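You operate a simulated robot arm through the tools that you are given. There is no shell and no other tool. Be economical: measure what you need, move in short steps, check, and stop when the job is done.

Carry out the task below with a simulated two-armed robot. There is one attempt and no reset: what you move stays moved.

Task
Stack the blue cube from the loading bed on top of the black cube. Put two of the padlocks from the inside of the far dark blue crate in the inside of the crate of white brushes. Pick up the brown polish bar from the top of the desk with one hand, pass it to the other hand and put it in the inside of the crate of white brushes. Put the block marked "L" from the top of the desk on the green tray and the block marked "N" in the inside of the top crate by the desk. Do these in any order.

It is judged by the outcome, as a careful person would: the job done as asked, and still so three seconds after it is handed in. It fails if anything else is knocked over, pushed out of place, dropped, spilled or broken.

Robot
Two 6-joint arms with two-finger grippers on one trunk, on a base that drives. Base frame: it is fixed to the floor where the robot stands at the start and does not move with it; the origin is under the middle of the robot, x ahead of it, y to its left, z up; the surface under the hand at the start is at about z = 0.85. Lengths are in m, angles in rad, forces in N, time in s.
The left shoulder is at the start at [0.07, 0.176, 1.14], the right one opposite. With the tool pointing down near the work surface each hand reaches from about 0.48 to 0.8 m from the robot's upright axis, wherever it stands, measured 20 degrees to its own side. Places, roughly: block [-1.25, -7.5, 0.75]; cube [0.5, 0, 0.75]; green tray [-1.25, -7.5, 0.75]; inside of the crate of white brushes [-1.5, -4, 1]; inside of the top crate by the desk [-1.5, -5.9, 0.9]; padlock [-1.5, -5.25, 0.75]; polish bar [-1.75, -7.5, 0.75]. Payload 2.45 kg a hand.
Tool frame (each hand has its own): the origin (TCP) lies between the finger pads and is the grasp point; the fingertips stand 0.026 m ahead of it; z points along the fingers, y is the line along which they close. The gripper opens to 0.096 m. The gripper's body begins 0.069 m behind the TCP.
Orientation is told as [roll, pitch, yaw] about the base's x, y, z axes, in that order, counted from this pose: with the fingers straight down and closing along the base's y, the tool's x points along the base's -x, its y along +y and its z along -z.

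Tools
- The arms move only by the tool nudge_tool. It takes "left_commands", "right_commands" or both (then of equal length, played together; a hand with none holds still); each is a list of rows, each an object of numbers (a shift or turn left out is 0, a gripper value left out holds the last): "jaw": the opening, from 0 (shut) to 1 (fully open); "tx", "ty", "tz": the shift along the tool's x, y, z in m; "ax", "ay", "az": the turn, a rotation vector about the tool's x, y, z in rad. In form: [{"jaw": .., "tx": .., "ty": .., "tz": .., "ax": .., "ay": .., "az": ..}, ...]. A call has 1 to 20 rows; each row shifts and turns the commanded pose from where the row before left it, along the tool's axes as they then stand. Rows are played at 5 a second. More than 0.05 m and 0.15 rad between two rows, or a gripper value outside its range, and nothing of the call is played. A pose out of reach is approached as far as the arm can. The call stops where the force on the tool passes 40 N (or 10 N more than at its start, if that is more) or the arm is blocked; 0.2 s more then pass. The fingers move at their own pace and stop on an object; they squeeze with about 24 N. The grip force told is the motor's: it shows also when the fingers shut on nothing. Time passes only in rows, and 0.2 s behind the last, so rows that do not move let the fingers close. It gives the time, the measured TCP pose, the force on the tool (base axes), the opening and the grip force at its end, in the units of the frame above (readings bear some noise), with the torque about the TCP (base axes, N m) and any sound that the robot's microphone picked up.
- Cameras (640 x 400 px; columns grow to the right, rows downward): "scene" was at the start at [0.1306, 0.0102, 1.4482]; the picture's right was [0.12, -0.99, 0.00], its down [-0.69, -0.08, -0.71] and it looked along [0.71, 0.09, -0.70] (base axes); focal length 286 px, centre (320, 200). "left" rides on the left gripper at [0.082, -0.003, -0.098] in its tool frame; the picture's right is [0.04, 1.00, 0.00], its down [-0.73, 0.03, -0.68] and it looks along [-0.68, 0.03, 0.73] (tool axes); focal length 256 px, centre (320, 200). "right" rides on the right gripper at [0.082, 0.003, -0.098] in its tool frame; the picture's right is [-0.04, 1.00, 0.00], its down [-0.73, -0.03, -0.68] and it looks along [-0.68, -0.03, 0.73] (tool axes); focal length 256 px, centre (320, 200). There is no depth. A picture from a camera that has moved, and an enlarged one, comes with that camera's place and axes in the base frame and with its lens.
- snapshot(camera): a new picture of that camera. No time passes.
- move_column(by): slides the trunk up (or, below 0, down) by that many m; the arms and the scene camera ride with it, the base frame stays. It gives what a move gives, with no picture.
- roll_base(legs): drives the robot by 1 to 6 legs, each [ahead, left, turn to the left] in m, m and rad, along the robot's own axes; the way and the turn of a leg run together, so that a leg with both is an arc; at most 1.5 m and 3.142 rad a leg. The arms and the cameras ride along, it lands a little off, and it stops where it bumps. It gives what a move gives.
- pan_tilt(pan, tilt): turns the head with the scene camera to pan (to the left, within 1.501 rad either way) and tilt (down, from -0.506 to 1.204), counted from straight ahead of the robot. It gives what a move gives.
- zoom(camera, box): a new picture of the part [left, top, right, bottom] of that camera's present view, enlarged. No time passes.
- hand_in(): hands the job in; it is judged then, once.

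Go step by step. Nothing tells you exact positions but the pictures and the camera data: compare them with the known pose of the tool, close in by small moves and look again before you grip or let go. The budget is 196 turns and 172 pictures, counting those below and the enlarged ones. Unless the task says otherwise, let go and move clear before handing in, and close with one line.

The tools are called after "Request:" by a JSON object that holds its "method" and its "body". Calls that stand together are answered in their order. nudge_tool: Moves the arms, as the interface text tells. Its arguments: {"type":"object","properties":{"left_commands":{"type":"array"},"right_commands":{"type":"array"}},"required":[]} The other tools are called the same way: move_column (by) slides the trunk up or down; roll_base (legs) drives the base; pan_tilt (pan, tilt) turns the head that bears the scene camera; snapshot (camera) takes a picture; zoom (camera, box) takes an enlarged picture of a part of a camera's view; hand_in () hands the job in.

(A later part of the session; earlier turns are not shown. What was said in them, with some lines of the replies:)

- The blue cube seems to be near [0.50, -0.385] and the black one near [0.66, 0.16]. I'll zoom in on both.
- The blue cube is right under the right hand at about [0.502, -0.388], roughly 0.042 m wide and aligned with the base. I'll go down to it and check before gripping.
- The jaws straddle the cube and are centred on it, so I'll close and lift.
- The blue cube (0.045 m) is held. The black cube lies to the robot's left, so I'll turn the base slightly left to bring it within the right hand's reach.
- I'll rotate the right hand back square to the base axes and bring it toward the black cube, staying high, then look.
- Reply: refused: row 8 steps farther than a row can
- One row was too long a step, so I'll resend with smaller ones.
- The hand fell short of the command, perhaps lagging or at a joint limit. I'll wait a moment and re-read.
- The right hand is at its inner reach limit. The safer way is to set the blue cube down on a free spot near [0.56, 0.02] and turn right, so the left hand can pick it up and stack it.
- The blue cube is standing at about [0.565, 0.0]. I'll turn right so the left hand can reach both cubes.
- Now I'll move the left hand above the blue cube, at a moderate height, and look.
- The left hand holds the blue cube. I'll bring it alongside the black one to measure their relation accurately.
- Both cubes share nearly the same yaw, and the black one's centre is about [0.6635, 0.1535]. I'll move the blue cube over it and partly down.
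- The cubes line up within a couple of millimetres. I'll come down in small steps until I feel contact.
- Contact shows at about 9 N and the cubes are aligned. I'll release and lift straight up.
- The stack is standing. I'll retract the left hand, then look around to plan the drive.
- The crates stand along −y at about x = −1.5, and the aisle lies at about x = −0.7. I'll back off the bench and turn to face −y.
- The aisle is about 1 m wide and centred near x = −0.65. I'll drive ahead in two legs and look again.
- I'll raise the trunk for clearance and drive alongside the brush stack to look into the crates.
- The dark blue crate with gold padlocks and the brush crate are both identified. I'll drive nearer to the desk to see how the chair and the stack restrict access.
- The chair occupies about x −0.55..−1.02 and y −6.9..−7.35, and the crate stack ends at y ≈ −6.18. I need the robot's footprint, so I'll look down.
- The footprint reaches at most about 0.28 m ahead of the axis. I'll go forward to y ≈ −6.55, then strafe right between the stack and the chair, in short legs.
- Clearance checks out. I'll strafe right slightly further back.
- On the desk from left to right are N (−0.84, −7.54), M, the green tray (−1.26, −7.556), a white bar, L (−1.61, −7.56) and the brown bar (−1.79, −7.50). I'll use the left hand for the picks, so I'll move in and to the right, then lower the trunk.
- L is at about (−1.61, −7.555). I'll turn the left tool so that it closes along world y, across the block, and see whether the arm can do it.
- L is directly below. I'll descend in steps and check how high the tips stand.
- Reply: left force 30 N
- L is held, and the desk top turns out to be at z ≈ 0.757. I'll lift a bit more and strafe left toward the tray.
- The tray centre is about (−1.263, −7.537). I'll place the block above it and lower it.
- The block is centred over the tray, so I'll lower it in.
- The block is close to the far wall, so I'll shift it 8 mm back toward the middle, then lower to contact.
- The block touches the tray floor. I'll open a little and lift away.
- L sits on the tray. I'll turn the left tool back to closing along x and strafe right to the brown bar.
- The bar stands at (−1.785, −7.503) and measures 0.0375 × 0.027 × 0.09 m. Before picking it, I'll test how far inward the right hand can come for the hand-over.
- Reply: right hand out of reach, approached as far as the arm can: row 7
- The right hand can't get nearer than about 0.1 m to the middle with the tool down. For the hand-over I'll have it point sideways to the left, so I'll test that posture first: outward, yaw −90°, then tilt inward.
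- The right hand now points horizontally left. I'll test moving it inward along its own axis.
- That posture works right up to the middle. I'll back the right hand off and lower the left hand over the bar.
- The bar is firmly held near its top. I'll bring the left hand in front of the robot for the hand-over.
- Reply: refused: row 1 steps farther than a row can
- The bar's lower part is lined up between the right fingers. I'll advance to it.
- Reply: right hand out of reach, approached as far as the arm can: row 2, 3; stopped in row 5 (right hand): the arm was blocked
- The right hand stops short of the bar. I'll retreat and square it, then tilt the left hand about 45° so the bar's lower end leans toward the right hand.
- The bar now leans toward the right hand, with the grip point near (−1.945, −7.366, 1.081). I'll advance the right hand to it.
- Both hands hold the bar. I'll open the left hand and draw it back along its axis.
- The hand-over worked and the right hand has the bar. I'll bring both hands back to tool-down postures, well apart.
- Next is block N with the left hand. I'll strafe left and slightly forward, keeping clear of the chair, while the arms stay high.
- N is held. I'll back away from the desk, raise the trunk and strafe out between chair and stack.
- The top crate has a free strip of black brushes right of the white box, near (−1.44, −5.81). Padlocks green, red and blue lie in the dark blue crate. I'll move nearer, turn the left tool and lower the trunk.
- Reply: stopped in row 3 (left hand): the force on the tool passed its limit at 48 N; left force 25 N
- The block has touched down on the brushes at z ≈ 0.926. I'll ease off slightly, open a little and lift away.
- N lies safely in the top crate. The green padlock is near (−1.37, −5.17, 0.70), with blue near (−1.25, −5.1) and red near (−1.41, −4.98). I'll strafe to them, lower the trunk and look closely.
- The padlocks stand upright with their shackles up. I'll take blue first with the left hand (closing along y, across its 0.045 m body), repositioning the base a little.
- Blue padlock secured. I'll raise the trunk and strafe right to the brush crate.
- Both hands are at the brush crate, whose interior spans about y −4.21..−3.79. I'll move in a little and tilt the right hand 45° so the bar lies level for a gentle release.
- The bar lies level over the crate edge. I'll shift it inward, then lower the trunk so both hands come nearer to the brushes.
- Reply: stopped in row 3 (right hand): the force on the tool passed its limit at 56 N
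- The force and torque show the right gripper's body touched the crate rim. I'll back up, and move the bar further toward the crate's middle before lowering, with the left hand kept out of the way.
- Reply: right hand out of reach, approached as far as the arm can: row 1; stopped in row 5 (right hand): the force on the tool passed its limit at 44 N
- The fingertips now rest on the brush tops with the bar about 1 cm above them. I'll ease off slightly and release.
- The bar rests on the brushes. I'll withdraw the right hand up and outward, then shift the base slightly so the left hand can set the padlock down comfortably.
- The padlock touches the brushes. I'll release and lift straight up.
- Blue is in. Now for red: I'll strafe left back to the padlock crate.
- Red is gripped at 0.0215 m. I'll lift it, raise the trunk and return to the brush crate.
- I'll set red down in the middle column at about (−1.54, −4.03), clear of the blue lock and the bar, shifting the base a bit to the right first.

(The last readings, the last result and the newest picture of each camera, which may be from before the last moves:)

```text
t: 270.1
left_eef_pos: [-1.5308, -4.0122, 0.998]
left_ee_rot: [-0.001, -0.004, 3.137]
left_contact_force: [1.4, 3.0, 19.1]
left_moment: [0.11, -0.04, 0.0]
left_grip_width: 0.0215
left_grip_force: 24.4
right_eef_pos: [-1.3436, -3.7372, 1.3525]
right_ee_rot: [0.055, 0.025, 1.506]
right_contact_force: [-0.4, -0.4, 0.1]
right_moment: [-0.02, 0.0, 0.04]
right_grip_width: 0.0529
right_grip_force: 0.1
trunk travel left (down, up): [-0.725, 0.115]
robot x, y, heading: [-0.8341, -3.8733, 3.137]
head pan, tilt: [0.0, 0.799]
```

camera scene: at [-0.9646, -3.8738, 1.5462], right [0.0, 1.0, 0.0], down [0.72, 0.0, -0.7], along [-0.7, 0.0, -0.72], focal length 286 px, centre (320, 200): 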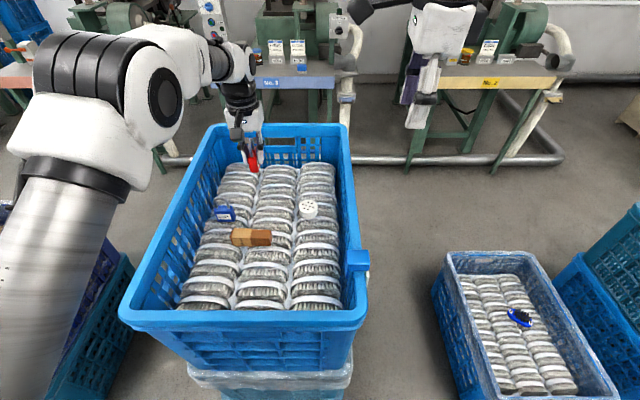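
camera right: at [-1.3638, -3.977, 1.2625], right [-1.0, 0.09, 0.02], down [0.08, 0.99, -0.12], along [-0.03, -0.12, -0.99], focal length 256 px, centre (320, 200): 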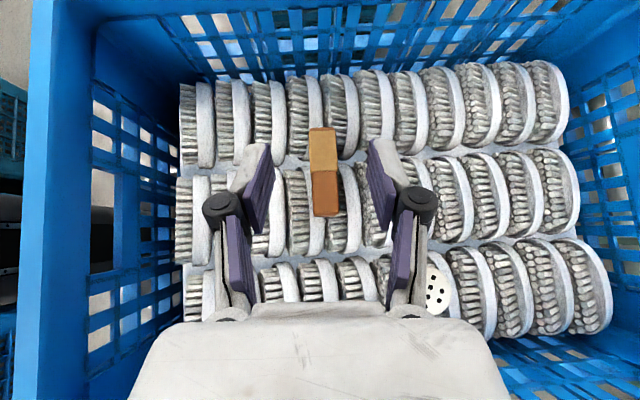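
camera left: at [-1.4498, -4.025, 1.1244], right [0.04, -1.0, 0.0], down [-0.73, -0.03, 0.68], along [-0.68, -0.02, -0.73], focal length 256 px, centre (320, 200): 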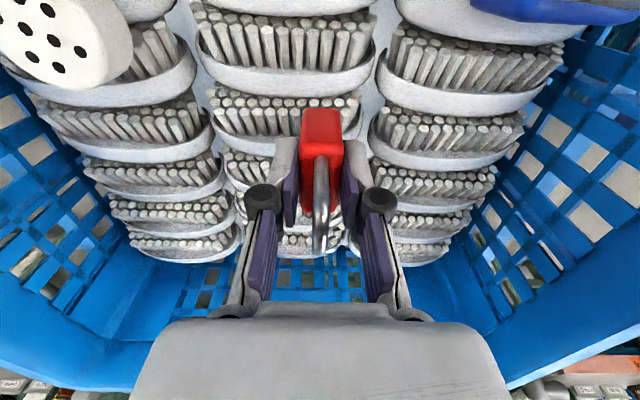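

Red has touched down. I'll release gently and lift away.

Request:
{"method": "nudge_tool", "body": {"left_commands": [{"tz": -0.001}, {"jaw": 0.3}, {"jaw": 0.45}, {}, {"tz": -0.03}, {"tz": -0.04}, {"tz": -0.05}, {"tz": -0.05}, {"tz": -0.05}, {"tx": 0.04}, {"tx": 0.04}, {}]}}

Request:
{"method": "snapshot", "body": {"camera": "scene"}}

Request:
{"method": "snapshot", "body": {"camera": "left"}}

```text
t: 272.7
left_eef_pos: [-1.452, -4.0125, 1.2139]
left_ee_rot: [-0.003, 0.001, 3.137]
left_contact_force: [0.8, 0.2, 0.1]
left_moment: [0.03, -0.01, 0.0]
left_grip_width: 0.0433
left_grip_force: 0.0
right_eef_pos: [-1.3502, -3.7389, 1.353]
right_ee_rot: [0.05, 0.025, 1.507]
right_contact_force: [0.0, 0.1, -0.3]
right_moment: [0.03, -0.04, 0.0]
right_grip_width: 0.0528
right_grip_force: 0.0
trunk travel left (down, up): [-0.725, 0.115]
robot x, y, heading: [-0.8315, -3.8756, 3.138]
head pan, tilt: [0.0, 0.799]
```

```text
24 pictures are left
camera scene: at [-0.967, -3.8739, 1.546], right [0.0, 1.0, 0.0], down [0.72, 0.0, -0.7], along [-0.7, 0.0, -0.72], focal length 286 px, centre (320, 200)
```

scene: 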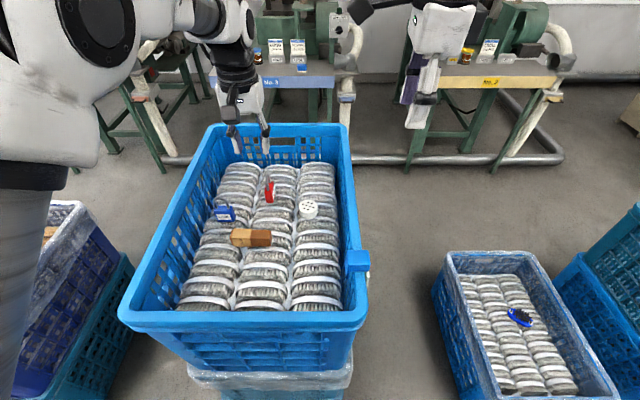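

```text
23 pictures are left
camera left: at [-1.3708, -4.0103, 1.312], right [0.04, -1.0, 0.0], down [-0.73, -0.03, 0.68], along [-0.68, -0.02, -0.73], focal length 256 px, centre (320, 200)
```

left: 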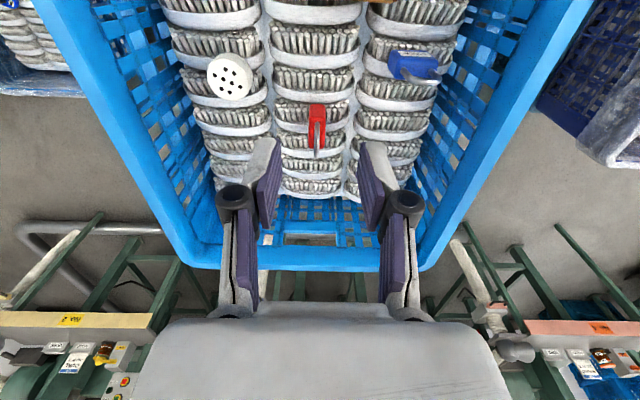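

Everything is in place. I'll move the arms clear by backing off, and take a final look.

Request:
{"method": "nudge_tool", "body": {"left_commands": [{"tz": -0.04}, {"tz": -0.04}, {}]}}

Request:
{"method": "roll_base", "body": {"legs": [[-0.15, 0, 0]]}}

Request:
{"method": "zoom", "body": {"camera": "scene", "box": [120, 80, 400, 380]}}

Request:
{"method": "pan_tilt", "body": {"pan": 1.0, "tilt": 0.5}}

Request:
{"method": "snapshot", "body": {"camera": "scene"}}

```text
t: 273.5
left_eef_pos: [-1.4535, -4.0127, 1.2982]
left_ee_rot: [0.001, -0.001, 3.136]
left_contact_force: [0.0, -0.3, -0.1]
left_moment: [0.03, -0.05, 0.0]
left_grip_width: 0.0432
left_grip_force: 0.1
right_eef_pos: [-1.3489, -3.7389, 1.3525]
right_ee_rot: [0.054, 0.025, 1.506]
right_contact_force: [-0.3, 0.4, -0.6]
right_moment: [-0.01, -0.01, -0.02]
right_grip_width: 0.0529
right_grip_force: 0.0
trunk travel left (down, up): [-0.725, 0.115]
robot x, y, heading: [-0.8319, -3.8749, 3.137]
head pan, tilt: [0.0, 0.799]
```

```text
t: 274.9
left_eef_pos: [-1.3044, -4.0146, 1.2957]
left_ee_rot: [-0.001, 0.002, 3.138]
left_contact_force: [-0.6, 0.6, 0.2]
left_moment: [-0.05, -0.03, 0.03]
left_grip_width: 0.0433
left_grip_force: 0.0
right_eef_pos: [-1.2016, -3.7398, 1.3512]
right_ee_rot: [0.05, 0.025, 1.507]
right_contact_force: [-0.9, 0.1, -0.3]
right_moment: [-0.01, -0.01, 0.02]
right_grip_width: 0.053
right_grip_force: 0.0
trunk travel left (down, up): [-0.725, 0.115]
robot x, y, heading: [-0.6842, -3.8754, -3.144]
head pan, tilt: [0.0, 0.799]
```

```text
1.33 times, centred on (260, 230) of scene
camera zoom: at [-0.8185, -3.8738, 1.5458], right [0.0, 1.0, 0.0], down [0.72, 0.0, -0.7], along [-0.7, 0.0, -0.72], focal length 382 px, centre (400, 160)
```

zoom: 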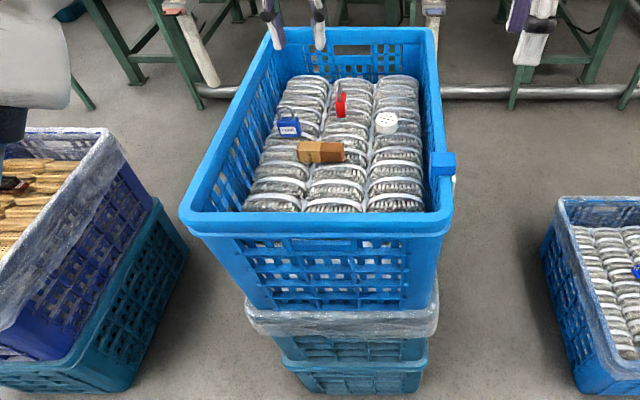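

```text
t: 276.1
left_eef_pos: [-1.3016, -4.0128, 1.2964]
left_ee_rot: [-0.001, 0.001, 3.138]
left_contact_force: [0.1, -0.4, 0.3]
left_moment: [0.01, -0.03, 0.0]
left_grip_width: 0.0431
left_grip_force: 0.0
right_eef_pos: [-1.1987, -3.7404, 1.3518]
right_ee_rot: [0.054, 0.024, 1.509]
right_contact_force: [0.4, 0.8, -0.5]
right_moment: [0.0, -0.02, -0.02]
right_grip_width: 0.0528
right_grip_force: 0.1
trunk travel left (down, up): [-0.725, 0.115]
robot x, y, heading: [-0.6859, -3.875, -3.141]
head pan, tilt: [1.0, 0.499]
```

```text
21 pictures are left
camera scene: at [-0.784, -3.9503, 1.5721], right [-0.84, 0.54, 0.0], down [0.26, 0.4, -0.88], along [-0.47, -0.74, -0.48], focal length 286 px, centre (320, 200)
```

scene: 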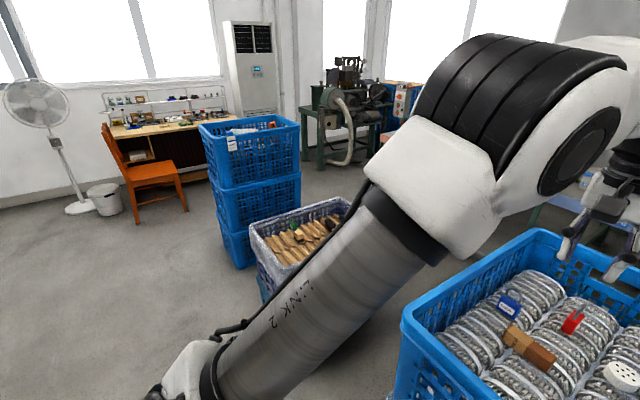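

The bar and both padlocks rest inside the brush crate, and the chair and stacks stand as they did before. Both hands are empty and clear, so I'm handing in.

Request:
{"method": "hand_in", "body": {}}

```text
The job is handed in.
```

All five parts are done and handed in: the blue cube is on the black cube, the blue and red padlocks and the brown polish bar (passed from left hand to right) are in the crate of white brushes, block L is on the green tray, and block N is in the top crate by the desk. The right gripper bumped the brush crate's rim once while I was lowering the bar; the pictures showed no visible shift.
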